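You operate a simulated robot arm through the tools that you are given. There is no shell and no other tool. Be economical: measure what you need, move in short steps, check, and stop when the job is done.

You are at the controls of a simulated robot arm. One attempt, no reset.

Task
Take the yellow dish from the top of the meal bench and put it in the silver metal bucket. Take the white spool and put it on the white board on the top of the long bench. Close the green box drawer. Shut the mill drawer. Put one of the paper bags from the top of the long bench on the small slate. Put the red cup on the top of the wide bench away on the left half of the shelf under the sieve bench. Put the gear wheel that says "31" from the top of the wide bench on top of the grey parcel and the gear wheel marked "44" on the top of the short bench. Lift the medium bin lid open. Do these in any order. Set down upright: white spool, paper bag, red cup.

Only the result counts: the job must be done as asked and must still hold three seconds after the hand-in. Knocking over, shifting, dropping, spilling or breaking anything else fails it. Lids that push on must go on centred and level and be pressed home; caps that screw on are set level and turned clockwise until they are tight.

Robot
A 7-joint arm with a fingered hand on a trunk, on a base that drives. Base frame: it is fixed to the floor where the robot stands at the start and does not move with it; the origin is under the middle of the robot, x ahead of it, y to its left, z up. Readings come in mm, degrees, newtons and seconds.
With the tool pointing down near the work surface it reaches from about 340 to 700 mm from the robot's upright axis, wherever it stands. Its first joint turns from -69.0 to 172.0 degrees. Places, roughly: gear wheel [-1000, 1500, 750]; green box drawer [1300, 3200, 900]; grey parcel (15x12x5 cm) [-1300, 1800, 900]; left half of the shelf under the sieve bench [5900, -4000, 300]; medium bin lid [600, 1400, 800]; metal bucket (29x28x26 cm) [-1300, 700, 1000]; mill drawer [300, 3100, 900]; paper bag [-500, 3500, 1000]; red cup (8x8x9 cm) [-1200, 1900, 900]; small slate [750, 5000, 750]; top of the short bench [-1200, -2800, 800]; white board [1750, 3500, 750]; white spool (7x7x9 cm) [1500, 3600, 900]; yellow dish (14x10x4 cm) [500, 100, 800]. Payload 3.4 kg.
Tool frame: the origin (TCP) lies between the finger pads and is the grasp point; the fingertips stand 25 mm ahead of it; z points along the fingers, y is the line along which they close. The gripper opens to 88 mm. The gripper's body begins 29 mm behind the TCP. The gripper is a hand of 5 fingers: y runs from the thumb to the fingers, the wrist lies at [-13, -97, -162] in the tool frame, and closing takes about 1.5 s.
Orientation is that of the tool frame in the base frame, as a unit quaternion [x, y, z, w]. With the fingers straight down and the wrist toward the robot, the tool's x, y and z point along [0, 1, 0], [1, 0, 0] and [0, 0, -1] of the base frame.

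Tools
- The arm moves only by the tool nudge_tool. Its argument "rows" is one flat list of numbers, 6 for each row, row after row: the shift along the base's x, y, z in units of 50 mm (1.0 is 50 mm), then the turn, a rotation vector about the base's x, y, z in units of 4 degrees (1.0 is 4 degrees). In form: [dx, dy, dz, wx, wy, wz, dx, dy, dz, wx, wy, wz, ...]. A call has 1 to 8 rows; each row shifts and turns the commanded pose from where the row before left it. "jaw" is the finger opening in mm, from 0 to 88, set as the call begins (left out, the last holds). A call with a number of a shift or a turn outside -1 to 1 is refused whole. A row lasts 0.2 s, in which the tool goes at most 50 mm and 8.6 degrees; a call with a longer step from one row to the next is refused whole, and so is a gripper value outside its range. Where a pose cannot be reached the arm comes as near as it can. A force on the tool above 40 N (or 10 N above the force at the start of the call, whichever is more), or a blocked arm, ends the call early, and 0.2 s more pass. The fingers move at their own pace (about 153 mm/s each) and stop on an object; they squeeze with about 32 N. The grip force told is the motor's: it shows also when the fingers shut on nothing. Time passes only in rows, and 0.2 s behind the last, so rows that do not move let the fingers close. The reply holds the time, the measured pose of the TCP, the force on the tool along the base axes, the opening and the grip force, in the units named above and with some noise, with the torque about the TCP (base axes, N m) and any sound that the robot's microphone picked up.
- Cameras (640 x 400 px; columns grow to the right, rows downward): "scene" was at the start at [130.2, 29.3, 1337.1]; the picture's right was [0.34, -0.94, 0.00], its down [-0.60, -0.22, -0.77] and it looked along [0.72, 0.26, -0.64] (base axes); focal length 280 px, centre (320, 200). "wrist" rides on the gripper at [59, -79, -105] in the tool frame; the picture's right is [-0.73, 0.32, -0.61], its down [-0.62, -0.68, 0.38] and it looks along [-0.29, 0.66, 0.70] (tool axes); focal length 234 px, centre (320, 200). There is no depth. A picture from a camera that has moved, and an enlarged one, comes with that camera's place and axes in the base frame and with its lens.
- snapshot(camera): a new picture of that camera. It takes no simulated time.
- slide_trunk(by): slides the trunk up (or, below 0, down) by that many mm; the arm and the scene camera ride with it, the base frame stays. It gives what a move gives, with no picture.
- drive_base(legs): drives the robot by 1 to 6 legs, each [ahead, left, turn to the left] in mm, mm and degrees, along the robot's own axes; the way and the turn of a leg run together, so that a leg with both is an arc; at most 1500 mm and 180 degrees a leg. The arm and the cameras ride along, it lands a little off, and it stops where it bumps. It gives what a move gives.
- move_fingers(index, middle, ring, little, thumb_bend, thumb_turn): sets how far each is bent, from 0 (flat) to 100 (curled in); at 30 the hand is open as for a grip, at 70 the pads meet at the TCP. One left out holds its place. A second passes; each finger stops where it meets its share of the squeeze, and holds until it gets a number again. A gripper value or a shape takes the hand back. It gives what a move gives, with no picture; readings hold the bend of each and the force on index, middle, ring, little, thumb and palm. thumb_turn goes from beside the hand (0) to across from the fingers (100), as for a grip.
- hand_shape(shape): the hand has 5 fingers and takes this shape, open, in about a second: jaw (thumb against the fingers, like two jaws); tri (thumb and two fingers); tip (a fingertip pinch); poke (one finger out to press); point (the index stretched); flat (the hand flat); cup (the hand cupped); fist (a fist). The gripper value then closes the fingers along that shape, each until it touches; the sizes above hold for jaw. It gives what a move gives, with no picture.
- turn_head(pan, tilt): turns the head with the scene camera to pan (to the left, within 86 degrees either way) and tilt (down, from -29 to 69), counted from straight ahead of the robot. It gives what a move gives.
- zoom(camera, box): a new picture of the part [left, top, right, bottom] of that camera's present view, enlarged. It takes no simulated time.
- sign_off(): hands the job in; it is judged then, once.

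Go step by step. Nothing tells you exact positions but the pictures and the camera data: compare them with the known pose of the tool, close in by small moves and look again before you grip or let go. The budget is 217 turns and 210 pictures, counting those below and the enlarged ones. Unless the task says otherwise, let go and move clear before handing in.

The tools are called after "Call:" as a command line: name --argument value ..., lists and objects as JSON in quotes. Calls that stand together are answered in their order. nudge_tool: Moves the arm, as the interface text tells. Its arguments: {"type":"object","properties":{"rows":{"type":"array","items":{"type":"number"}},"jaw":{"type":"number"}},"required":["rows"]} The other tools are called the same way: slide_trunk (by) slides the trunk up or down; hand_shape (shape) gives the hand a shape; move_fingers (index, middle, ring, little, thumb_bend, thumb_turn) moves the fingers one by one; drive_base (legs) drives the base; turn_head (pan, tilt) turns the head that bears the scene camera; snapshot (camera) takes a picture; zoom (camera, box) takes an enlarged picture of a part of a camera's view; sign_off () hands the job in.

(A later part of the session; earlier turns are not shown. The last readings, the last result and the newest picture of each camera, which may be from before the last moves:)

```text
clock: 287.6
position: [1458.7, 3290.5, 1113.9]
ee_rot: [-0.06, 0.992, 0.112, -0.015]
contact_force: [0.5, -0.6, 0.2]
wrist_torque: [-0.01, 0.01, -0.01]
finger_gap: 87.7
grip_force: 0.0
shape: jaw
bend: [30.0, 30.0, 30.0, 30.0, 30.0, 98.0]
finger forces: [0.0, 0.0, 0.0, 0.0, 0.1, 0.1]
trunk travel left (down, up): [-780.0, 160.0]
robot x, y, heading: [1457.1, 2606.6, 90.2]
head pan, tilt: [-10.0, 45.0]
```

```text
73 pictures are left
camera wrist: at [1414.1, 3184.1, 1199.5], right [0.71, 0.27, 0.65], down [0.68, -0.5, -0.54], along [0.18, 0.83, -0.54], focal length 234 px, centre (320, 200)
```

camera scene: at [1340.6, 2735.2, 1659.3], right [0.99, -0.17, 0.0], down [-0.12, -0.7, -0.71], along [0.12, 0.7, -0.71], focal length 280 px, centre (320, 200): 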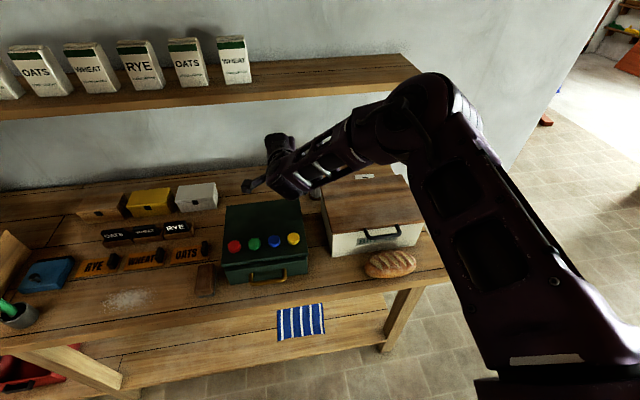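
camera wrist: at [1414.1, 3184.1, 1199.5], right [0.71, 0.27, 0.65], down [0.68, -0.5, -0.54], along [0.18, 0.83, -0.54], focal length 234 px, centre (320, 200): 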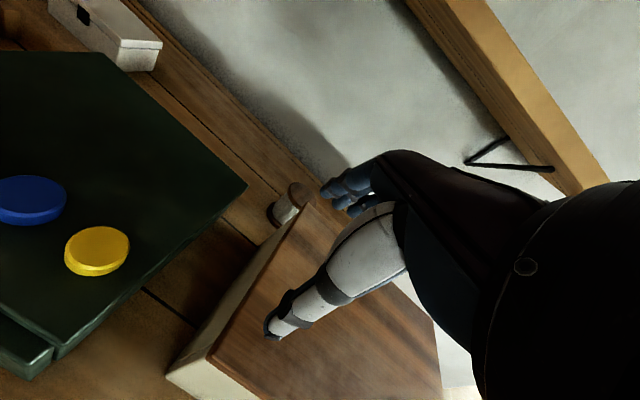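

I straighten the hand's yaw and drive in so the hand hangs above the spool.

Call:
nudge_tool --rows '[0, 0, 0, 0, 0, -0.9, 0, 0, 0, 0, 0, -0.9]'

Call:
drive_base --legs '[[250, 0, 0]]'

Call:
snapshot --camera "wrist"

Call:
snapshot --camera "scene"

```text
clock: 288.1
position: [1459.5, 3290.0, 1113.9]
ee_rot: [0.002, 0.993, 0.114, -0.009]
contact_force: [-0.5, -0.5, -0.4]
wrist_torque: [0.01, -0.01, -0.01]
finger_gap: 87.7
grip_force: 0.0
shape: jaw
bend: [30.0, 30.0, 30.0, 30.0, 30.0, 98.0]
finger forces: [0.1, 0.0, 0.0, 0.1, 0.0, 0.0]
trunk travel left (down, up): [-780.0, 160.0]
robot x, y, heading: [1461.3, 2605.5, 90.3]
head pan, tilt: [-10.0, 45.0]
```

```text
clock: 290.0
position: [1460.7, 3538.9, 1114.1]
ee_rot: [0.001, 0.993, 0.114, -0.009]
contact_force: [-0.5, -0.8, -0.6]
wrist_torque: [-0.03, -0.02, 0.02]
finger_gap: 87.8
grip_force: 0.0
shape: jaw
bend: [30.0, 30.0, 30.0, 30.0, 30.0, 98.0]
finger forces: [0.0, 0.1, 0.1, 0.1, 0.0, 0.0]
trunk travel left (down, up): [-780.0, 160.0]
robot x, y, heading: [1460.8, 2854.2, 89.9]
head pan, tilt: [-10.0, 45.0]
```

```text
72 pictures are left
camera wrist: at [1402.4, 3438.9, 1199.8], right [0.74, 0.18, 0.65], down [0.61, -0.58, -0.54], along [0.28, 0.8, -0.54], focal length 234 px, centre (320, 200)
```

wrist: 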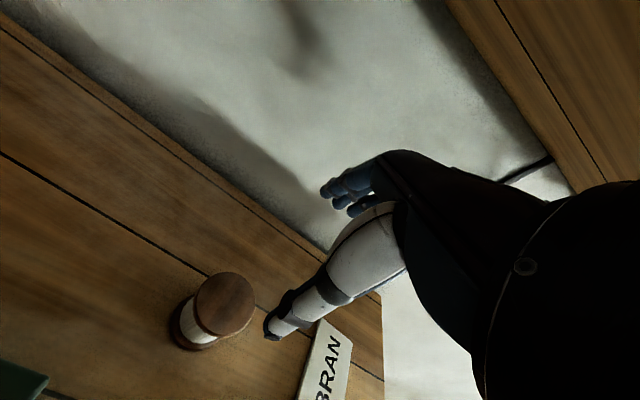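

```text
71 pictures are left
camera scene: at [1473.5, 2982.8, 1509.4], right [0.99, -0.17, 0.0], down [-0.12, -0.7, -0.71], along [0.12, 0.7, -0.71], focal length 280 px, centre (320, 200)
```

scene: 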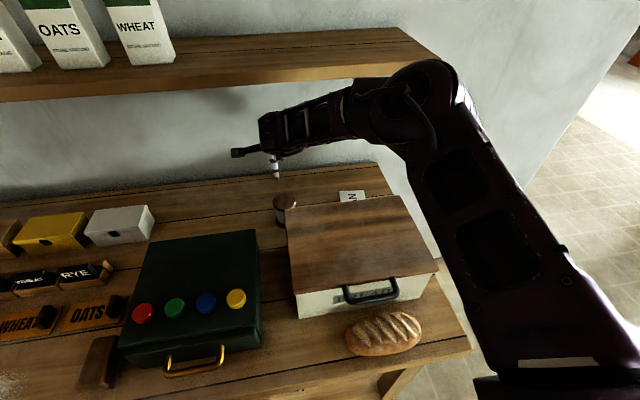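

The card reads "BRAN", a white board running toward me. I remove the remaining tilt, move 20 mm closer and check alignment above the spool at (1464, 3553).

Call:
nudge_tool --rows '[0.02, 0, 0, -1, 0, 0, 0.02, 0, 0, -1, 0, 0, 0.02, 0, 0, -1, 0, 0, 0, -0.1, 0, -0.3, 0, 0]'

Call:
drive_base --legs '[[20, 0, 0]]'

Call:
nudge_tool --rows '[0, 0, -0.7, 0, 0, 0, 0, 0, -0.7, 0, 0, 0, 0, 0, -0.6, 0, 0, 0]'

Call:
snapshot --camera "wrist"

Call:
zoom --camera "scene" --box '[220, 100, 420, 240]'

```text
clock: 291.0
position: [1463.1, 3532.6, 1114.2]
ee_rot: [0.002, 1.0, -0.002, -0.008]
contact_force: [1.1, -0.2, 0.0]
wrist_torque: [-0.02, 0.0, 0.01]
finger_gap: 87.7
grip_force: 0.0
shape: jaw
bend: [30.0, 30.0, 30.0, 30.0, 30.0, 98.0]
finger forces: [0.1, 0.1, 0.0, 0.0, 0.1, 0.0]
trunk travel left (down, up): [-780.0, 160.0]
robot x, y, heading: [1459.4, 2855.6, 90.3]
head pan, tilt: [-10.0, 45.0]
```

```text
clock: 291.8
position: [1463.3, 3551.8, 1114.7]
ee_rot: [0.004, 1.0, -0.001, -0.008]
contact_force: [-0.2, -0.2, -0.1]
wrist_torque: [0.0, -0.01, -0.01]
finger_gap: 87.7
grip_force: 0.0
shape: jaw
bend: [30.0, 30.0, 30.0, 30.0, 30.0, 98.0]
finger forces: [0.1, 0.0, 0.1, 0.1, 0.1, 0.0]
trunk travel left (down, up): [-780.0, 160.0]
robot x, y, heading: [1459.4, 2873.0, 90.2]
head pan, tilt: [-10.0, 45.0]
```

```text
clock: 292.6
position: [1463.0, 3555.5, 1012.6]
ee_rot: [0.003, 1.0, -0.002, -0.009]
contact_force: [0.1, 0.2, -0.8]
wrist_torque: [0.01, 0.02, -0.02]
finger_gap: 87.6
grip_force: 0.2
shape: jaw
bend: [30.0, 30.0, 30.0, 30.0, 30.0, 98.0]
finger forces: [0.1, 0.1, 0.0, 0.0, 0.0, 0.0]
trunk travel left (down, up): [-780.0, 160.0]
robot x, y, heading: [1456.3, 2869.3, 90.3]
head pan, tilt: [-10.0, 45.0]
```

```text
70 pictures are left
camera wrist: at [1405.4, 3476.8, 1119.0], right [0.74, 0.32, 0.59], down [0.61, -0.69, -0.39], along [0.28, 0.65, -0.7], focal length 234 px, centre (320, 200)
```

wrist: 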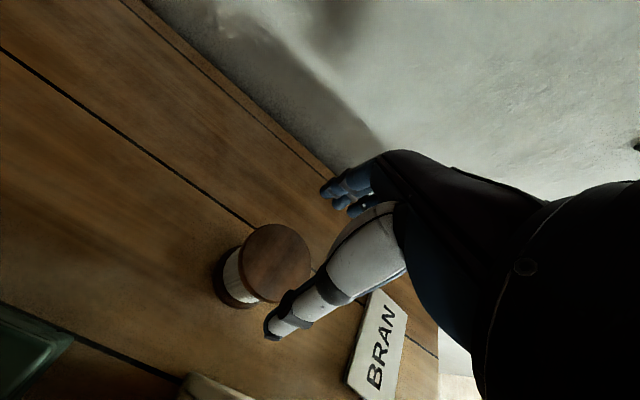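

```text
2.86 times, centred on (320, 170) of scene
camera zoom: at [1473.5, 3004.3, 1509.3], right [0.99, -0.17, 0.0], down [-0.12, -0.7, -0.71], along [0.12, 0.7, -0.71], focal length 799 px, centre (320, 286)
```

zoom: 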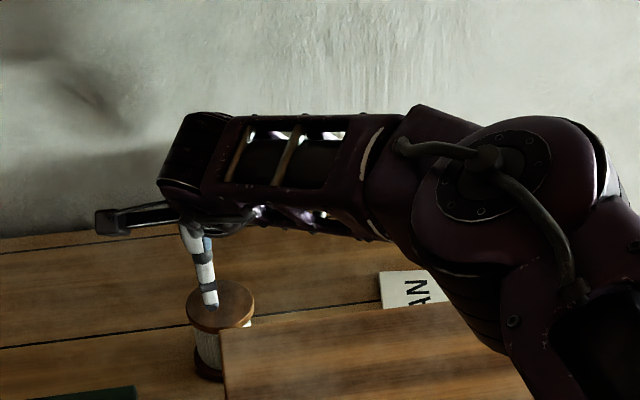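

Alignment is good (spool at about (1459, 3553)); the board spans roughly x 1640–1740, y 3527–3645. I lower onto the spool in two steps.

Call:
nudge_tool --rows '[-0.06, -0.05, -0.4, 0, 0, 0, 0, 0, -0.5, 0, 0, 0]'

Call:
snapshot --camera "wrist"

Call:
snapshot --camera "scene"

```text
clock: 293.2
position: [1459.9, 3551.2, 969.1]
ee_rot: [0.003, 1.0, -0.001, -0.008]
contact_force: [-0.6, 0.2, -0.3]
wrist_torque: [0.01, 0.0, 0.0]
finger_gap: 87.9
grip_force: 0.2
shape: jaw
bend: [30.0, 30.0, 30.0, 30.0, 30.0, 98.0]
finger forces: [0.0, 0.1, 0.1, 0.0, 0.0, 0.0]
trunk travel left (down, up): [-780.0, 160.0]
robot x, y, heading: [1460.0, 2871.3, 90.4]
head pan, tilt: [-10.0, 45.0]
```

```text
68 pictures are left
camera wrist: at [1402.4, 3473.9, 1075.3], right [0.74, 0.32, 0.59], down [0.61, -0.69, -0.39], along [0.28, 0.65, -0.7], focal length 234 px, centre (320, 200)
```

wrist: 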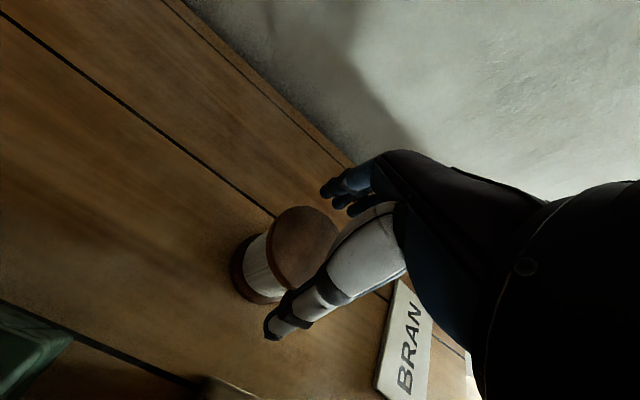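

```text
67 pictures are left
camera scene: at [1473.3, 3003.7, 1509.3], right [0.99, -0.17, 0.0], down [-0.12, -0.7, -0.71], along [0.12, 0.7, -0.71], focal length 280 px, centre (320, 200)
```

scene: 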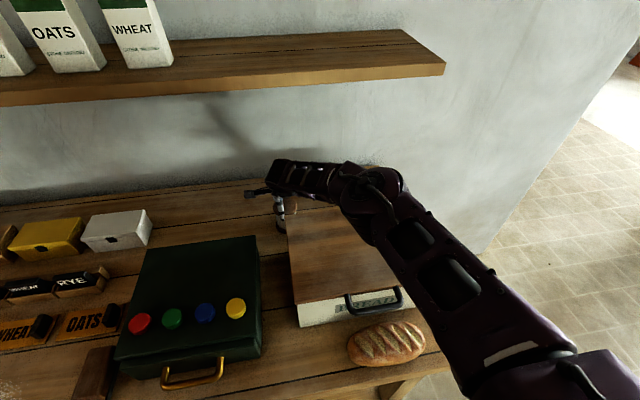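

Well aligned. I go down to z≈912 (gripping the upper part), keeping the elbow clear of the bread box, and close.

Call:
nudge_tool --rows '[0, 0.06, -0.4, 0, 0, 0, 0, 0, -0.4, 0, 0, 0, 0, 0, -0.34, 0, 0, 0]'

Call:
nudge_tool --rows '[0, 0, 0, 0, 0, 0, 0, 0, 0, 0, 0, 0, 0, 0, 0, 0, 0, 0, 0, 0, 0, 0, 0, 0, 0, 0, 0, 0, 0, 0]' --jaw 0

Call:
snapshot --camera "scene"

Call:
zoom --camera "wrist" --box '[200, 160, 440, 360]'

```text
clock: 294.0
position: [1463.3, 3550.7, 918.3]
ee_rot: [0.004, 1.0, -0.002, -0.008]
contact_force: [-0.6, -0.1, 1.0]
wrist_torque: [0.04, 0.01, 0.05]
finger_gap: 87.8
grip_force: 0.0
shape: jaw
bend: [30.0, 30.0, 30.0, 30.0, 30.0, 98.0]
finger forces: [0.8, 0.1, 0.1, 0.0, 0.0, 0.1]
out of reach, approached as far as the arm can: row 3
trunk travel left (down, up): [-780.0, 160.0]
robot x, y, heading: [1462.8, 2873.1, 90.1]
head pan, tilt: [-10.0, 45.0]
```

```text
clock: 295.2
position: [1463.3, 3550.5, 917.8]
ee_rot: [0.003, 1.0, -0.001, -0.008]
contact_force: [0.7, 0.5, 1.2]
wrist_torque: [0.01, -0.03, 0.03]
finger_gap: 43.3
grip_force: 32.3
shape: jaw
bend: [73.0, 42.0, 38.0, 43.0, 73.0, 98.0]
finger forces: [13.0, 14.1, 5.1, 1.9, 32.8, 0.0]
trunk travel left (down, up): [-780.0, 160.0]
robot x, y, heading: [1458.6, 2873.8, 90.2]
head pan, tilt: [-10.0, 45.0]
```

```text
66 pictures are left
camera scene: at [1473.6, 3003.5, 1509.3], right [0.99, -0.17, 0.0], down [-0.12, -0.7, -0.71], along [0.12, 0.7, -0.71], focal length 280 px, centre (320, 200)
```

scene: 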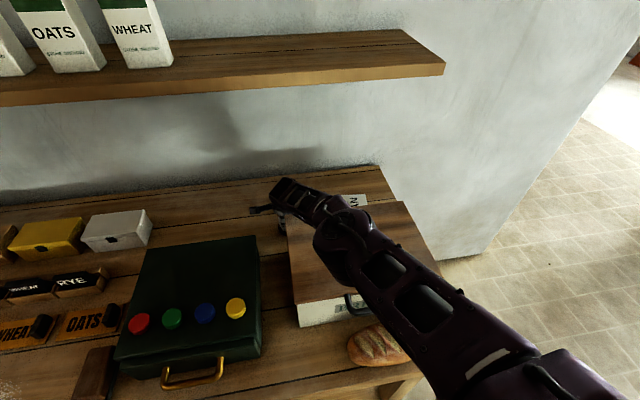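

```text
2.00 times, centred on (320, 260) of wrist
camera zoom: at [1405.5, 3472.9, 1024.4], right [0.74, 0.32, 0.59], down [0.61, -0.69, -0.39], along [0.28, 0.65, -0.7], focal length 468 px, centre (320, 80)
```

zoom: 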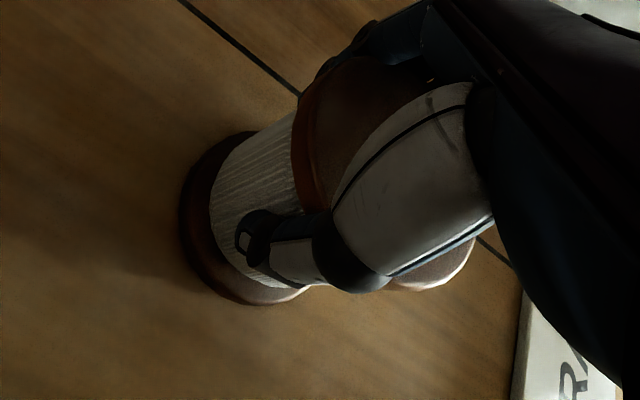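

The spool is gripped. I lift with the trunk above the bread box height, then shift right to the board.

Call:
slide_trunk --by 150

Call:
drive_base --legs '[[0, -228, 0], [12, 0, 0]]'

Call:
snapshot --camera "wrist"

Call:
snapshot --camera "scene"

```text
clock: 296.9
position: [1463.5, 3550.9, 1067.9]
ee_rot: [0.004, 1.0, -0.002, -0.008]
contact_force: [0.7, -0.2, -1.5]
wrist_torque: [0.02, 0.01, -0.01]
finger_gap: 43.6
grip_force: 31.9
shape: jaw
bend: [73.0, 42.0, 38.0, 43.0, 73.0, 98.0]
finger forces: [12.9, 14.3, 5.1, 2.0, 32.9, 0.0]
trunk travel left (down, up): [-930.0, 10.0]
robot x, y, heading: [1459.2, 2876.4, 90.2]
head pan, tilt: [-10.0, 45.0]
```

```text
clock: 299.0
position: [1690.2, 3560.8, 1069.6]
ee_rot: [0.005, 1.0, -0.001, -0.008]
contact_force: [0.3, -0.4, -1.3]
wrist_torque: [-0.02, -0.02, 0.01]
finger_gap: 43.6
grip_force: 31.8
shape: jaw
bend: [73.0, 42.0, 38.0, 42.0, 73.0, 98.0]
finger forces: [12.9, 14.2, 5.1, 2.0, 33.0, 0.0]
trunk travel left (down, up): [-930.0, 10.0]
robot x, y, heading: [1688.0, 2887.0, 90.1]
head pan, tilt: [-10.0, 45.0]
```

```text
64 pictures are left
camera wrist: at [1632.0, 3482.6, 1176.0], right [0.74, 0.32, 0.59], down [0.61, -0.69, -0.39], along [0.28, 0.65, -0.7], focal length 234 px, centre (320, 200)
```

wrist: 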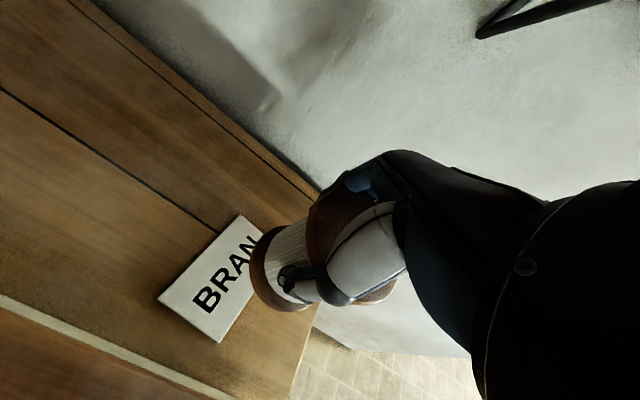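

```text
63 pictures are left
camera scene: at [1699.6, 3011.8, 1659.7], right [0.98, -0.17, 0.0], down [-0.12, -0.69, -0.71], along [0.12, 0.7, -0.71], focal length 280 px, centre (320, 200)
```

scene: 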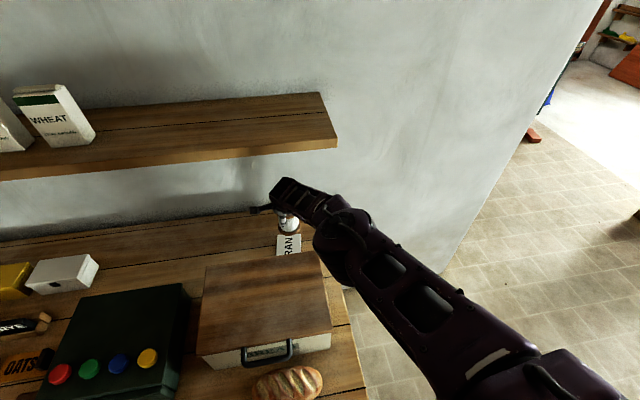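

The board spans x 1645–1730, y 3513–3652; the spool is above it. I move 14 mm further back and lower with the trunk.

Call:
nudge_tool --rows '[0, 0.28, 0, 0, 0, 0]'

Call:
slide_trunk --by -125

Call:
zoom --camera "wrist" --box '[160, 160, 400, 360]'

Call:
zoom --camera "scene" --box '[220, 130, 400, 260]'

```text
clock: 299.4
position: [1692.3, 3564.3, 1066.0]
ee_rot: [0.004, 1.0, -0.002, -0.008]
contact_force: [0.6, 0.4, -1.4]
wrist_torque: [0.01, 0.0, 0.03]
finger_gap: 43.6
grip_force: 32.3
shape: jaw
bend: [73.0, 42.0, 38.0, 42.0, 73.0, 98.0]
finger forces: [12.9, 14.2, 5.1, 2.1, 32.8, 0.1]
out of reach, approached as far as the arm can: row 1
trunk travel left (down, up): [-930.0, 10.0]
robot x, y, heading: [1688.2, 2880.9, 89.8]
head pan, tilt: [-10.0, 45.0]
```

```text
clock: 300.9
position: [1690.0, 3564.9, 943.6]
ee_rot: [0.004, 1.0, -0.001, -0.008]
contact_force: [0.4, 0.3, -1.5]
wrist_torque: [-0.01, 0.04, -0.01]
finger_gap: 43.6
grip_force: 31.5
shape: jaw
bend: [73.0, 42.0, 38.0, 43.0, 73.0, 98.0]
finger forces: [12.8, 14.2, 5.1, 2.1, 32.8, 0.0]
trunk travel left (down, up): [-805.0, 135.0]
robot x, y, heading: [1683.6, 2882.7, 90.5]
head pan, tilt: [-10.0, 45.0]
```

```text
2.00 times, centred on (280, 260) of wrist
camera zoom: at [1632.3, 3485.3, 1049.5], right [0.74, 0.32, 0.59], down [0.61, -0.69, -0.39], along [0.28, 0.65, -0.7], focal length 468 px, centre (400, 80)
```

zoom: 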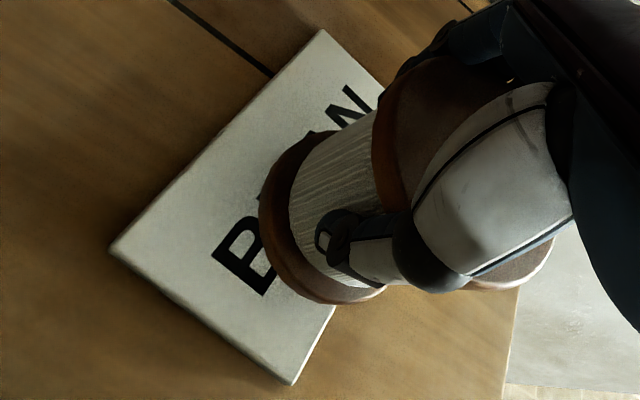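

```text
3.08 times, centred on (310, 195) of scene
camera zoom: at [1700.1, 3015.8, 1534.3], right [0.98, -0.17, 0.0], down [-0.12, -0.7, -0.71], along [0.12, 0.7, -0.71], focal length 861 px, centre (351, 215)
```

zoom: 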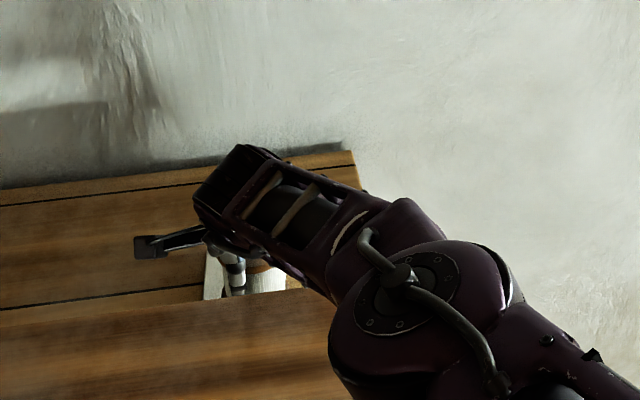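

Close to centred; I shift 7 mm left, then lower in small steps to contact.

Call:
nudge_tool --rows '[-0.14, 0, 0, 0, 0, 0]'

Call:
slide_trunk --by -12

Call:
slide_trunk --by -5

Call:
zoom --camera "wrist" --box '[160, 160, 400, 360]'

```text
clock: 301.3
position: [1682.7, 3562.1, 941.8]
ee_rot: [0.004, 1.0, -0.002, -0.008]
contact_force: [-0.3, -0.6, -1.5]
wrist_torque: [0.02, 0.0, -0.02]
finger_gap: 43.4
grip_force: 31.8
shape: jaw
bend: [73.0, 42.0, 38.0, 43.0, 73.0, 98.0]
finger forces: [12.8, 14.2, 5.1, 2.1, 32.8, 0.0]
trunk travel left (down, up): [-805.0, 135.0]
robot x, y, heading: [1686.0, 2885.1, 90.0]
head pan, tilt: [-10.0, 45.0]
```

```text
clock: 301.9
position: [1684.4, 3560.0, 929.7]
ee_rot: [0.004, 1.0, -0.001, -0.008]
contact_force: [-0.4, 0.0, -0.3]
wrist_torque: [0.01, 0.03, 0.0]
finger_gap: 43.3
grip_force: 31.8
shape: jaw
bend: [73.0, 42.0, 38.0, 43.0, 73.0, 98.0]
finger forces: [12.9, 14.2, 5.0, 2.1, 32.8, 0.0]
trunk travel left (down, up): [-793.0, 147.0]
robot x, y, heading: [1688.0, 2884.6, 90.0]
head pan, tilt: [-10.0, 45.0]
```

```text
clock: 302.5
position: [1683.5, 3561.1, 926.4]
ee_rot: [0.005, 1.0, -0.001, -0.008]
contact_force: [-0.6, 0.7, 1.3]
wrist_torque: [-0.01, -0.08, 0.04]
finger_gap: 43.6
grip_force: 31.5
shape: jaw
bend: [73.0, 42.0, 38.0, 42.0, 73.0, 98.0]
finger forces: [13.5, 14.3, 5.1, 1.9, 32.9, 0.0]
trunk travel left (down, up): [-788.0, 152.0]
robot x, y, heading: [1681.6, 2886.7, 90.1]
head pan, tilt: [-10.0, 45.0]
```

```text
2.00 times, centred on (280, 260) of wrist
camera zoom: at [1626.2, 3483.4, 1032.1], right [0.74, 0.32, 0.59], down [0.61, -0.69, -0.39], along [0.28, 0.65, -0.7], focal length 468 px, centre (400, 80)
```

zoom: 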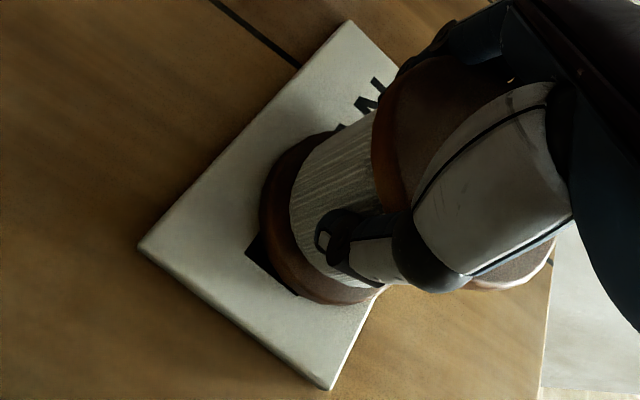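

It touches, but sits near the board's right edge. I raise 6 mm, shift 8 mm left, lower again and release.

Call:
slide_trunk --by 6

Call:
nudge_tool --rows '[-0.16, 0, 0, 0, 0, 0]'

Call:
slide_trunk --by -7

Call:
nudge_tool --rows '[0, 0, -0.04, 0, 0, 0]'

Call:
nudge_tool --rows '[0, 0, 0, 0, 0, 0, 0, 0, 0, 0, 0, 0, 0, 0, 0, 0, 0, 0, 0, 0, 0, 0, 0, 0]' --jaw 88

Call:
zoom --camera "wrist" --box '[160, 160, 400, 360]'

```text
clock: 303.0
position: [1685.1, 3561.3, 930.0]
ee_rot: [0.004, 1.0, -0.001, -0.007]
contact_force: [0.3, -0.3, -1.0]
wrist_torque: [-0.01, 0.04, -0.03]
finger_gap: 43.6
grip_force: 32.0
shape: jaw
bend: [73.0, 42.0, 38.0, 43.0, 73.0, 98.0]
finger forces: [12.8, 14.3, 5.1, 2.1, 32.7, 0.0]
trunk travel left (down, up): [-794.0, 146.0]
robot x, y, heading: [1685.8, 2884.2, 90.0]
head pan, tilt: [-10.0, 45.0]
```

```text
clock: 303.4
position: [1677.2, 3558.4, 931.0]
ee_rot: [0.004, 1.0, -0.001, -0.007]
contact_force: [-0.1, 0.1, -0.6]
wrist_torque: [0.03, 0.03, -0.03]
finger_gap: 43.5
grip_force: 32.0
shape: jaw
bend: [73.0, 42.0, 38.0, 43.0, 73.0, 98.0]
finger forces: [12.8, 14.4, 5.0, 2.2, 32.7, 0.0]
out of reach, approached as far as the arm can: row 1
trunk travel left (down, up): [-794.0, 146.0]
robot x, y, heading: [1686.5, 2883.3, 90.4]
head pan, tilt: [-10.0, 45.0]
```

```text
clock: 304.0
position: [1678.6, 3558.8, 924.6]
ee_rot: [0.005, 1.0, 0.0, -0.007]
contact_force: [-1.0, -0.4, 7.4]
wrist_torque: [0.01, -0.14, 0.03]
finger_gap: 43.4
grip_force: 31.9
shape: jaw
bend: [73.0, 42.0, 38.0, 42.0, 73.0, 98.0]
finger forces: [14.0, 14.2, 5.0, 2.0, 33.0, 0.0]
trunk travel left (down, up): [-787.0, 153.0]
robot x, y, heading: [1684.7, 2884.3, 90.1]
head pan, tilt: [-10.0, 45.0]
```

```text
clock: 304.4
position: [1678.1, 3557.5, 925.0]
ee_rot: [0.005, 1.0, 0.0, -0.008]
contact_force: [-0.8, 3.0, 15.8]
wrist_torque: [0.03, -0.16, 0.06]
finger_gap: 43.8
grip_force: 31.8
shape: jaw
bend: [73.0, 42.0, 38.0, 42.0, 74.0, 98.0]
finger forces: [15.4, 15.1, 5.2, 2.2, 32.3, 0.1]
trunk travel left (down, up): [-787.0, 153.0]
robot x, y, heading: [1683.7, 2886.9, 90.2]
head pan, tilt: [-10.0, 45.0]
```

```text
clock: 305.4
position: [1677.5, 3558.9, 920.2]
ee_rot: [0.005, 1.0, -0.003, -0.008]
contact_force: [0.4, -0.6, 1.1]
wrist_torque: [0.01, -0.01, 0.02]
finger_gap: 87.9
grip_force: 0.1
shape: jaw
bend: [30.0, 30.0, 30.0, 30.0, 30.0, 97.0]
finger forces: [0.0, 0.0, 0.1, 0.1, 0.5, 0.1]
trunk travel left (down, up): [-787.0, 153.0]
robot x, y, heading: [1685.1, 2886.3, 90.0]
head pan, tilt: [-10.0, 45.0]
```

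```text
2.00 times, centred on (280, 260) of wrist
camera zoom: at [1620.1, 3480.8, 1027.6], right [0.74, 0.32, 0.59], down [0.61, -0.69, -0.39], along [0.28, 0.65, -0.7], focal length 468 px, centre (400, 80)
```

zoom: 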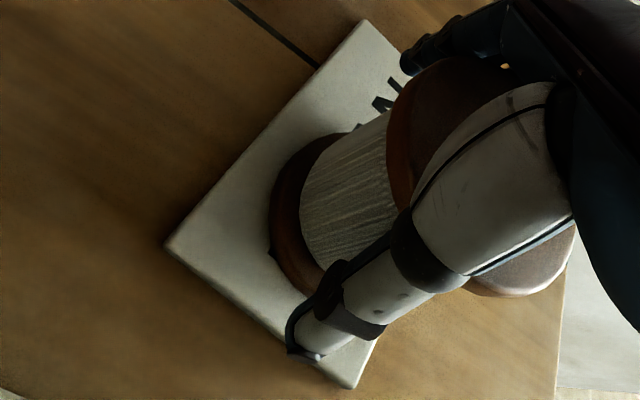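

The spool stands on the board. I rise straight up and back away, then check.

Call:
slide_trunk --by 150

Call:
snapshot --camera "wrist"

Call:
drive_base --legs '[[-600, 0, 0]]'

```text
clock: 307.1
position: [1678.5, 3558.1, 1072.6]
ee_rot: [0.005, 1.0, -0.001, -0.007]
contact_force: [0.5, 0.1, -0.5]
wrist_torque: [0.02, -0.02, -0.01]
finger_gap: 87.9
grip_force: 0.1
shape: jaw
bend: [30.0, 30.0, 30.0, 30.0, 30.0, 97.0]
finger forces: [0.0, 0.0, 0.0, 0.0, 0.0, 0.0]
trunk travel left (down, up): [-937.0, 3.0]
robot x, y, heading: [1684.2, 2886.0, 90.0]
head pan, tilt: [-10.0, 45.0]
```

```text
58 pictures are left
camera wrist: at [1620.0, 3480.8, 1178.1], right [0.74, 0.32, 0.59], down [0.61, -0.69, -0.39], along [0.28, 0.65, -0.7], focal length 234 px, centre (320, 200)
```

wrist: 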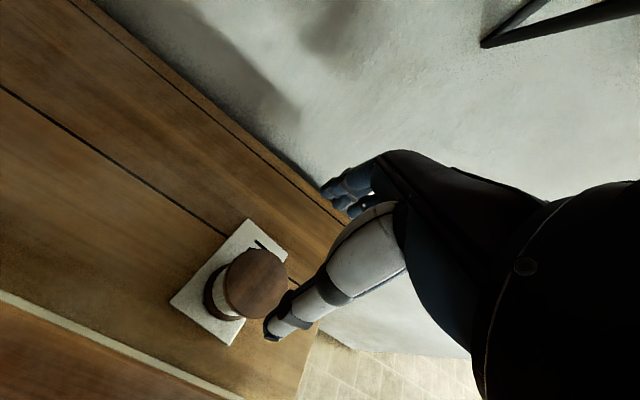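

```text
clock: 310.5
position: [1680.1, 2961.5, 1070.2]
ee_rot: [0.005, 1.0, -0.001, -0.009]
contact_force: [-0.7, -0.8, 0.5]
wrist_torque: [0.04, 0.01, 0.0]
finger_gap: 87.9
grip_force: 0.1
shape: jaw
bend: [30.0, 30.0, 30.0, 30.0, 30.0, 97.0]
finger forces: [0.0, 0.0, 0.0, 0.0, 0.0, 0.0]
trunk travel left (down, up): [-937.0, 3.0]
robot x, y, heading: [1686.0, 2291.7, 89.9]
head pan, tilt: [-10.0, 45.0]
```

The spool is standing on the board. Next: the paper bags at the left end of the long bench. I drive there and look.

Call:
drive_base --legs '[[0, 1050, 0], [0, 1050, 0]]'

Call:
slide_trunk --by -150

Call:
turn_head --pan 15 --tilt 28

Call:
snapshot --camera "scene"

```text
clock: 321.0
position: [-439.4, 2966.0, 1072.8]
ee_rot: [0.002, 1.0, -0.002, -0.008]
contact_force: [-0.8, 0.9, 0.1]
wrist_torque: [-0.02, -0.01, -0.03]
finger_gap: 87.9
grip_force: 0.1
shape: jaw
bend: [30.0, 30.0, 30.0, 30.0, 30.0, 97.0]
finger forces: [0.1, 0.0, 0.0, 0.0, 0.0, 0.0]
trunk travel left (down, up): [-937.0, 3.0]
robot x, y, heading: [-429.0, 2290.3, 90.1]
head pan, tilt: [-10.0, 45.0]
```

```text
clock: 322.7
position: [-440.3, 2966.6, 920.7]
ee_rot: [0.003, 1.0, -0.002, -0.008]
contact_force: [0.8, 0.5, -0.4]
wrist_torque: [0.0, -0.02, 0.03]
finger_gap: 87.9
grip_force: 0.0
shape: jaw
bend: [30.0, 30.0, 30.0, 30.0, 30.0, 97.0]
finger forces: [0.1, 0.0, 0.0, 0.0, 0.1, 0.0]
trunk travel left (down, up): [-787.0, 153.0]
robot x, y, heading: [-428.1, 2293.3, 90.3]
head pan, tilt: [-10.0, 45.0]
```

```text
clock: 323.6
position: [-438.9, 2965.5, 920.6]
ee_rot: [0.002, 1.0, -0.001, -0.008]
contact_force: [-0.3, 0.3, -0.3]
wrist_torque: [0.02, 0.01, 0.0]
finger_gap: 88.1
grip_force: 0.1
shape: jaw
bend: [30.0, 30.0, 30.0, 30.0, 30.0, 97.0]
finger forces: [0.0, 0.0, 0.1, 0.1, 0.0, 0.0]
trunk travel left (down, up): [-787.0, 153.0]
robot x, y, heading: [-429.3, 2294.9, 90.3]
head pan, tilt: [15.0, 28.0]
```

```text
57 pictures are left
camera scene: at [-452.5, 2430.5, 1542.1], right [0.96, 0.26, 0.0], down [0.12, -0.45, -0.88], along [-0.23, 0.85, -0.47], focal length 280 px, centre (320, 200)
```

scene: 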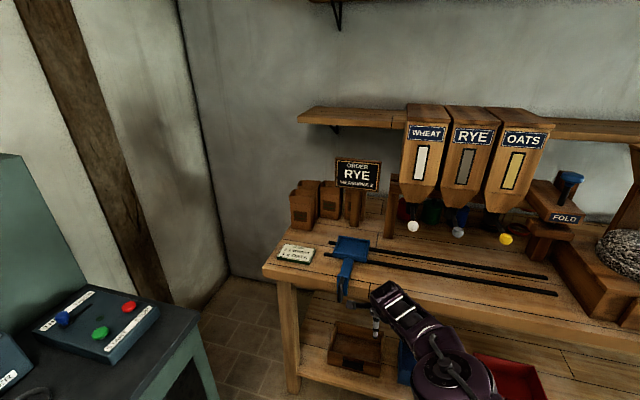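

Call:
zoom --camera "scene" --box '[260, 140, 400, 270]'

```text
3.08 times, centred on (330, 205) of scene
camera zoom: at [-452.5, 2430.5, 1542.1], right [0.96, 0.26, 0.0], down [0.12, -0.45, -0.88], along [-0.23, 0.85, -0.47], focal length 861 px, centre (289, 185)
```

zoom: 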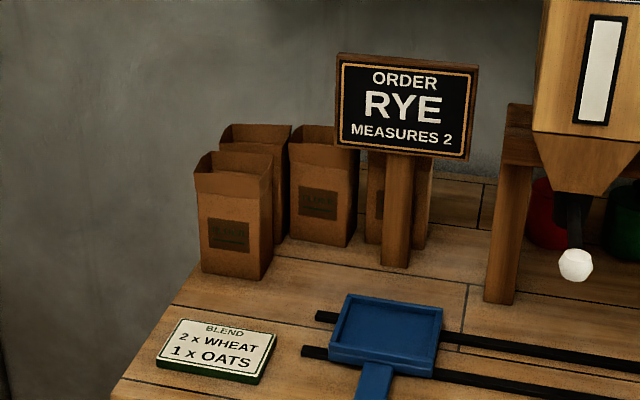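

There are four open-topped paper bags at the bench's left end; the front one (A) is near (−790, 3430). I raise the hand, move near, and take a top view with the wrist camera.

Call:
slide_trunk --by 150

Call:
nudge_tool --rows '[0, 0, 0.6, 0, 0, 0, 0, 0, 0.6, 0, 0, 0]'

Call:
drive_base --legs '[[0, 235, 0], [400, 0, 0]]'

Call:
nudge_tool --rows '[-0.7, 0, 0, 0, 0, 0, -0.7, 0, 0, 0, 0, 0]'

Call:
snapshot --camera "wrist"

Call:
snapshot --camera "scene"

```text
clock: 325.4
position: [-439.0, 2965.3, 1072.0]
ee_rot: [0.003, 1.0, -0.002, -0.007]
contact_force: [-0.2, -0.8, -0.3]
wrist_torque: [-0.02, -0.02, 0.03]
finger_gap: 87.8
grip_force: 0.0
shape: jaw
bend: [30.0, 30.0, 30.0, 30.0, 30.0, 97.0]
finger forces: [0.0, 0.0, 0.1, 0.0, 0.0, 0.0]
trunk travel left (down, up): [-937.0, 3.0]
robot x, y, heading: [-428.3, 2291.0, 90.3]
head pan, tilt: [15.0, 28.0]
```

```text
clock: 326.0
position: [-438.7, 2965.9, 1132.3]
ee_rot: [0.002, 1.0, -0.002, -0.007]
contact_force: [0.5, 0.2, 0.9]
wrist_torque: [0.02, 0.03, 0.0]
finger_gap: 88.0
grip_force: 0.0
shape: jaw
bend: [30.0, 30.0, 30.0, 30.0, 30.0, 97.0]
finger forces: [0.0, 0.0, 0.0, 0.0, 0.0, 0.1]
trunk travel left (down, up): [-937.0, 3.0]
robot x, y, heading: [-427.3, 2293.1, 90.0]
head pan, tilt: [15.0, 28.0]
```

```text
clock: 329.8
position: [-677.6, 3361.8, 1132.2]
ee_rot: [0.002, 1.0, -0.001, -0.008]
contact_force: [-0.4, 0.2, 0.2]
wrist_torque: [-0.01, -0.02, 0.0]
finger_gap: 88.0
grip_force: 0.1
shape: jaw
bend: [30.0, 30.0, 30.0, 30.0, 30.0, 97.0]
finger forces: [0.0, 0.0, 0.0, 0.1, 0.0, 0.0]
trunk travel left (down, up): [-937.0, 3.0]
robot x, y, heading: [-666.2, 2687.8, 90.3]
head pan, tilt: [15.0, 28.0]
```

```text
clock: 330.4
position: [-744.8, 3356.8, 1127.9]
ee_rot: [0.001, 1.0, -0.002, -0.008]
contact_force: [-0.1, -0.1, -0.3]
wrist_torque: [0.01, -0.04, -0.01]
finger_gap: 87.7
grip_force: 0.1
shape: jaw
bend: [30.0, 30.0, 30.0, 30.0, 30.0, 97.0]
finger forces: [0.0, 0.1, 0.1, 0.0, 0.0, 0.0]
out of reach, approached as far as the arm can: row 2
trunk travel left (down, up): [-937.0, 3.0]
robot x, y, heading: [-663.1, 2690.9, 90.2]
head pan, tilt: [15.0, 28.0]
```

```text
55 pictures are left
camera wrist: at [-802.1, 3278.2, 1235.2], right [0.74, 0.32, 0.6], down [0.62, -0.68, -0.39], along [0.28, 0.65, -0.7], focal length 234 px, centre (320, 200)
```

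wrist: 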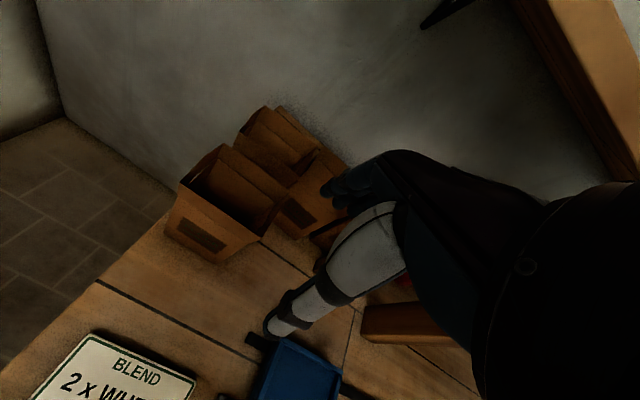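

```text
54 pictures are left
camera scene: at [-694.0, 2826.2, 1692.2], right [0.96, 0.26, 0.0], down [0.13, -0.45, -0.88], along [-0.23, 0.85, -0.47], focal length 280 px, centre (320, 200)
```

scene: 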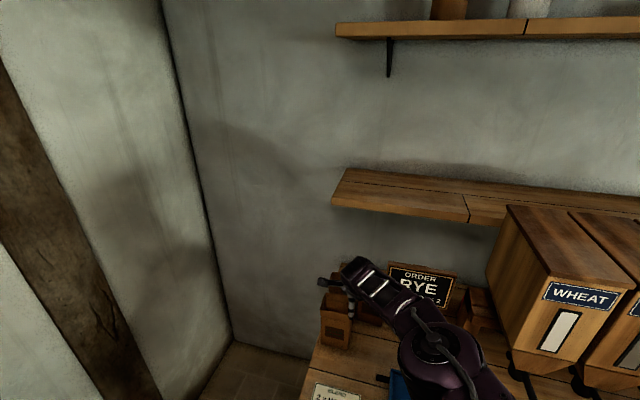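

Call:
zoom --camera "wrist" --box '[140, 90, 380, 290]'

```text
2.00 times, centred on (260, 190) of wrist
camera zoom: at [-802.1, 3278.2, 1235.2], right [0.74, 0.32, 0.6], down [0.62, -0.68, -0.39], along [0.28, 0.65, -0.7], focal length 468 px, centre (440, 220)
```

zoom: 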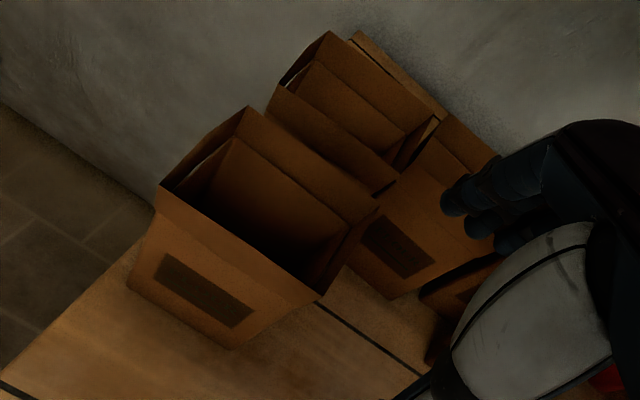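

Bag A's mouth spans x −852 to −750, y 3399 to 3475, rim near z 990, and it is hollow. I'll pinch its front wall: fingers inside, thumb outside.

Call:
drive_base --legs '[[65, 0, 0]]'

Call:
nudge_tool --rows '[-0.5, -0.25, 0, 0, 0, 0, -0.6, -0.3, 0, 0, 0, 0, 0, 0, -0.7, 0, 0, 0]'

Call:
snapshot --camera "wrist"

```text
clock: 331.4
position: [-741.0, 3418.2, 1131.5]
ee_rot: [0.003, 1.0, 0.0, -0.007]
contact_force: [-0.6, -0.7, -0.3]
wrist_torque: [-0.01, -0.02, -0.02]
finger_gap: 87.9
grip_force: 0.0
shape: jaw
bend: [30.0, 30.0, 30.0, 30.0, 30.0, 97.0]
finger forces: [0.0, 0.0, 0.0, 0.1, 0.0, 0.1]
trunk travel left (down, up): [-937.0, 3.0]
robot x, y, heading: [-664.1, 2750.7, 90.4]
head pan, tilt: [15.0, 28.0]
```

```text
clock: 332.2
position: [-789.4, 3385.9, 1104.0]
ee_rot: [0.003, 1.0, -0.003, -0.009]
contact_force: [-0.8, -0.7, -0.1]
wrist_torque: [-0.05, 0.01, 0.02]
finger_gap: 88.0
grip_force: 0.0
shape: jaw
bend: [30.0, 30.0, 30.0, 30.0, 30.0, 97.0]
finger forces: [0.1, 0.1, 0.1, 0.0, 0.0, 0.1]
out of reach, approached as far as the arm can: row 3
trunk travel left (down, up): [-937.0, 3.0]
robot x, y, heading: [-663.1, 2750.7, 90.3]
head pan, tilt: [15.0, 28.0]
```

```text
52 pictures are left
camera wrist: at [-846.8, 3308.9, 1209.9], right [0.74, 0.32, 0.59], down [0.61, -0.69, -0.39], along [0.28, 0.65, -0.7], focal length 234 px, centre (320, 200)
```

wrist: 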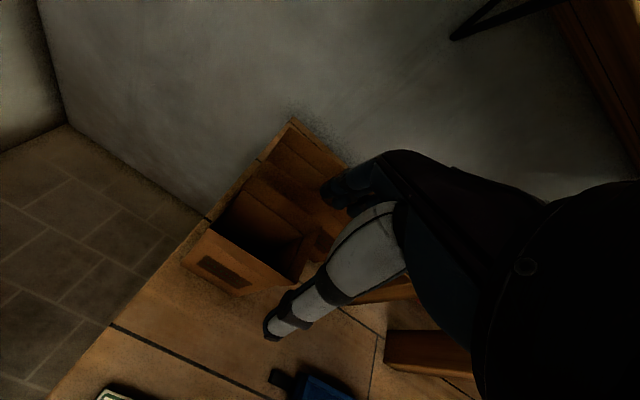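

The trunk is too high to reach down; I lower it so the hand comes down to just above the rim, then align.

Call:
slide_trunk --by -70

Call:
nudge_tool --rows '[-0.16, 0.14, 0, 0, 0, 0]'

Call:
zoom --camera "wrist" --box '[150, 110, 430, 370]'

```text
clock: 333.3
position: [-790.1, 3385.2, 1033.7]
ee_rot: [0.003, 1.0, -0.002, -0.008]
contact_force: [0.4, -0.3, -0.1]
wrist_torque: [0.03, -0.01, 0.02]
finger_gap: 87.9
grip_force: 0.0
shape: jaw
bend: [30.0, 30.0, 30.0, 30.0, 30.0, 97.0]
finger forces: [0.0, 0.1, 0.0, 0.0, 0.1, 0.0]
trunk travel left (down, up): [-867.0, 73.0]
robot x, y, heading: [-662.6, 2755.5, 90.3]
head pan, tilt: [15.0, 28.0]
```

```text
clock: 333.7
position: [-795.2, 3385.0, 1033.7]
ee_rot: [0.002, 1.0, -0.002, -0.009]
contact_force: [0.4, -0.1, -0.2]
wrist_torque: [0.01, -0.01, -0.01]
finger_gap: 87.9
grip_force: 0.0
shape: jaw
bend: [30.0, 30.0, 30.0, 30.0, 30.0, 97.0]
finger forces: [0.0, 0.0, 0.0, 0.0, 0.0, 0.0]
out of reach, approached as far as the arm can: row 1
trunk travel left (down, up): [-867.0, 73.0]
robot x, y, heading: [-665.9, 2754.1, 90.2]
head pan, tilt: [15.0, 28.0]
```

```text
1.54 times, centred on (290, 240) of wrist
camera zoom: at [-853.1, 3306.4, 1141.3], right [0.74, 0.32, 0.59], down [0.61, -0.69, -0.39], along [0.28, 0.65, -0.7], focal length 360 px, centre (366, 138)
```

zoom: 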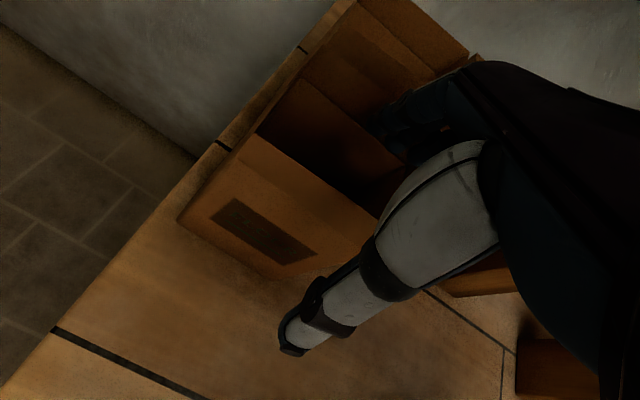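

Fingers will enter inside the mouth and the thumb outside. I come 10 mm closer and lower.

Call:
drive_base --legs '[[10, 0, 0]]'

Call:
slide_trunk --by -60

Call:
zoom --camera "wrist" --box '[150, 110, 430, 370]'

```text
clock: 334.4
position: [-794.3, 3392.4, 1035.7]
ee_rot: [0.001, 1.0, 0.0, -0.009]
contact_force: [0.1, 0.2, 0.1]
wrist_torque: [0.02, -0.02, 0.03]
finger_gap: 87.9
grip_force: 0.0
shape: jaw
bend: [30.0, 30.0, 30.0, 30.0, 30.0, 97.0]
finger forces: [0.0, 0.0, 0.0, 0.0, 0.1, 0.0]
trunk travel left (down, up): [-867.0, 73.0]
robot x, y, heading: [-664.7, 2763.9, 90.2]
head pan, tilt: [15.0, 28.0]
```

```text
clock: 335.4
position: [-795.9, 3395.5, 975.0]
ee_rot: [0.002, 1.0, -0.001, -0.009]
contact_force: [0.0, -0.2, -0.8]
wrist_torque: [0.03, -0.03, 0.06]
finger_gap: 87.9
grip_force: 0.0
shape: jaw
bend: [30.0, 30.0, 30.0, 30.0, 30.0, 97.0]
finger forces: [0.0, 0.1, 0.0, 0.1, 0.0, 0.0]
trunk travel left (down, up): [-807.0, 133.0]
robot x, y, heading: [-668.4, 2763.7, 90.3]
head pan, tilt: [15.0, 28.0]
```

```text
1.54 times, centred on (290, 240) of wrist
camera zoom: at [-852.6, 3316.6, 1081.3], right [0.74, 0.32, 0.59], down [0.61, -0.69, -0.39], along [0.28, 0.65, -0.7], focal length 360 px, centre (366, 138)
```

zoom: 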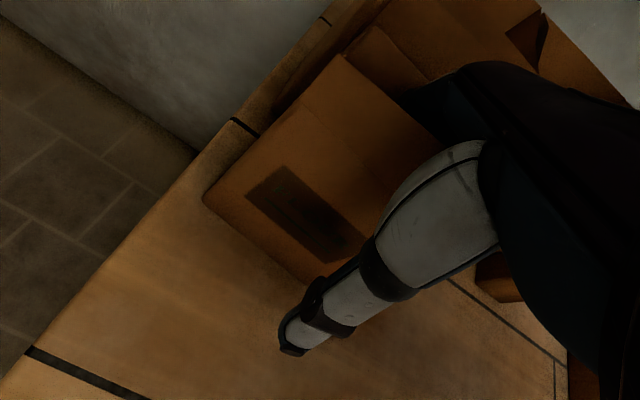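

Fingers entered without contact, thumb outside. I close.

Call:
nudge_tool --rows '[0, 0, 0, 0, 0, 0, 0, 0, 0, 0, 0, 0, 0, 0, 0, 0, 0, 0, 0, 0, 0, 0, 0, 0, 0, 0, 0, 0, 0, 0, 0, 0, 0, 0, 0, 0]' --jaw 0

Call:
slide_trunk --by 30

Call:
zoom --camera "wrist" --box '[150, 110, 430, 370]'

```text
clock: 336.8
position: [-793.8, 3394.6, 973.8]
ee_rot: [0.001, 1.0, -0.001, -0.009]
contact_force: [-0.1, -0.7, 0.1]
wrist_torque: [0.04, 0.0, 0.01]
finger_gap: 0.0
grip_force: 32.6
shape: jaw
bend: [70.0, 70.0, 70.0, 70.0, 68.0, 100.0]
finger forces: [18.1, 7.3, 3.0, 0.1, 28.2, 0.0]
trunk travel left (down, up): [-807.0, 133.0]
robot x, y, heading: [-667.8, 2761.2, 90.2]
head pan, tilt: [15.0, 28.0]
```

```text
clock: 337.6
position: [-794.5, 3396.1, 1004.0]
ee_rot: [0.001, 1.0, -0.002, -0.009]
contact_force: [1.2, 0.0, 0.5]
wrist_torque: [-0.01, 0.02, -0.01]
finger_gap: 0.0
grip_force: 31.9
shape: jaw
bend: [70.0, 70.0, 70.0, 70.0, 69.0, 100.0]
finger forces: [19.7, 6.6, 2.5, 0.1, 28.6, 0.0]
trunk travel left (down, up): [-837.0, 103.0]
robot x, y, heading: [-665.6, 2761.7, 90.2]
head pan, tilt: [15.0, 28.0]
```

```text
1.54 times, centred on (290, 240) of wrist
camera zoom: at [-852.4, 3317.1, 1111.2], right [0.74, 0.32, 0.59], down [0.61, -0.69, -0.39], along [0.28, 0.65, -0.7], focal length 360 px, centre (366, 138)
```

zoom: 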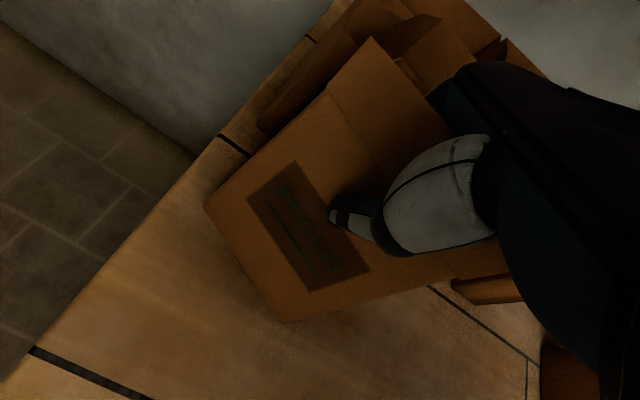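

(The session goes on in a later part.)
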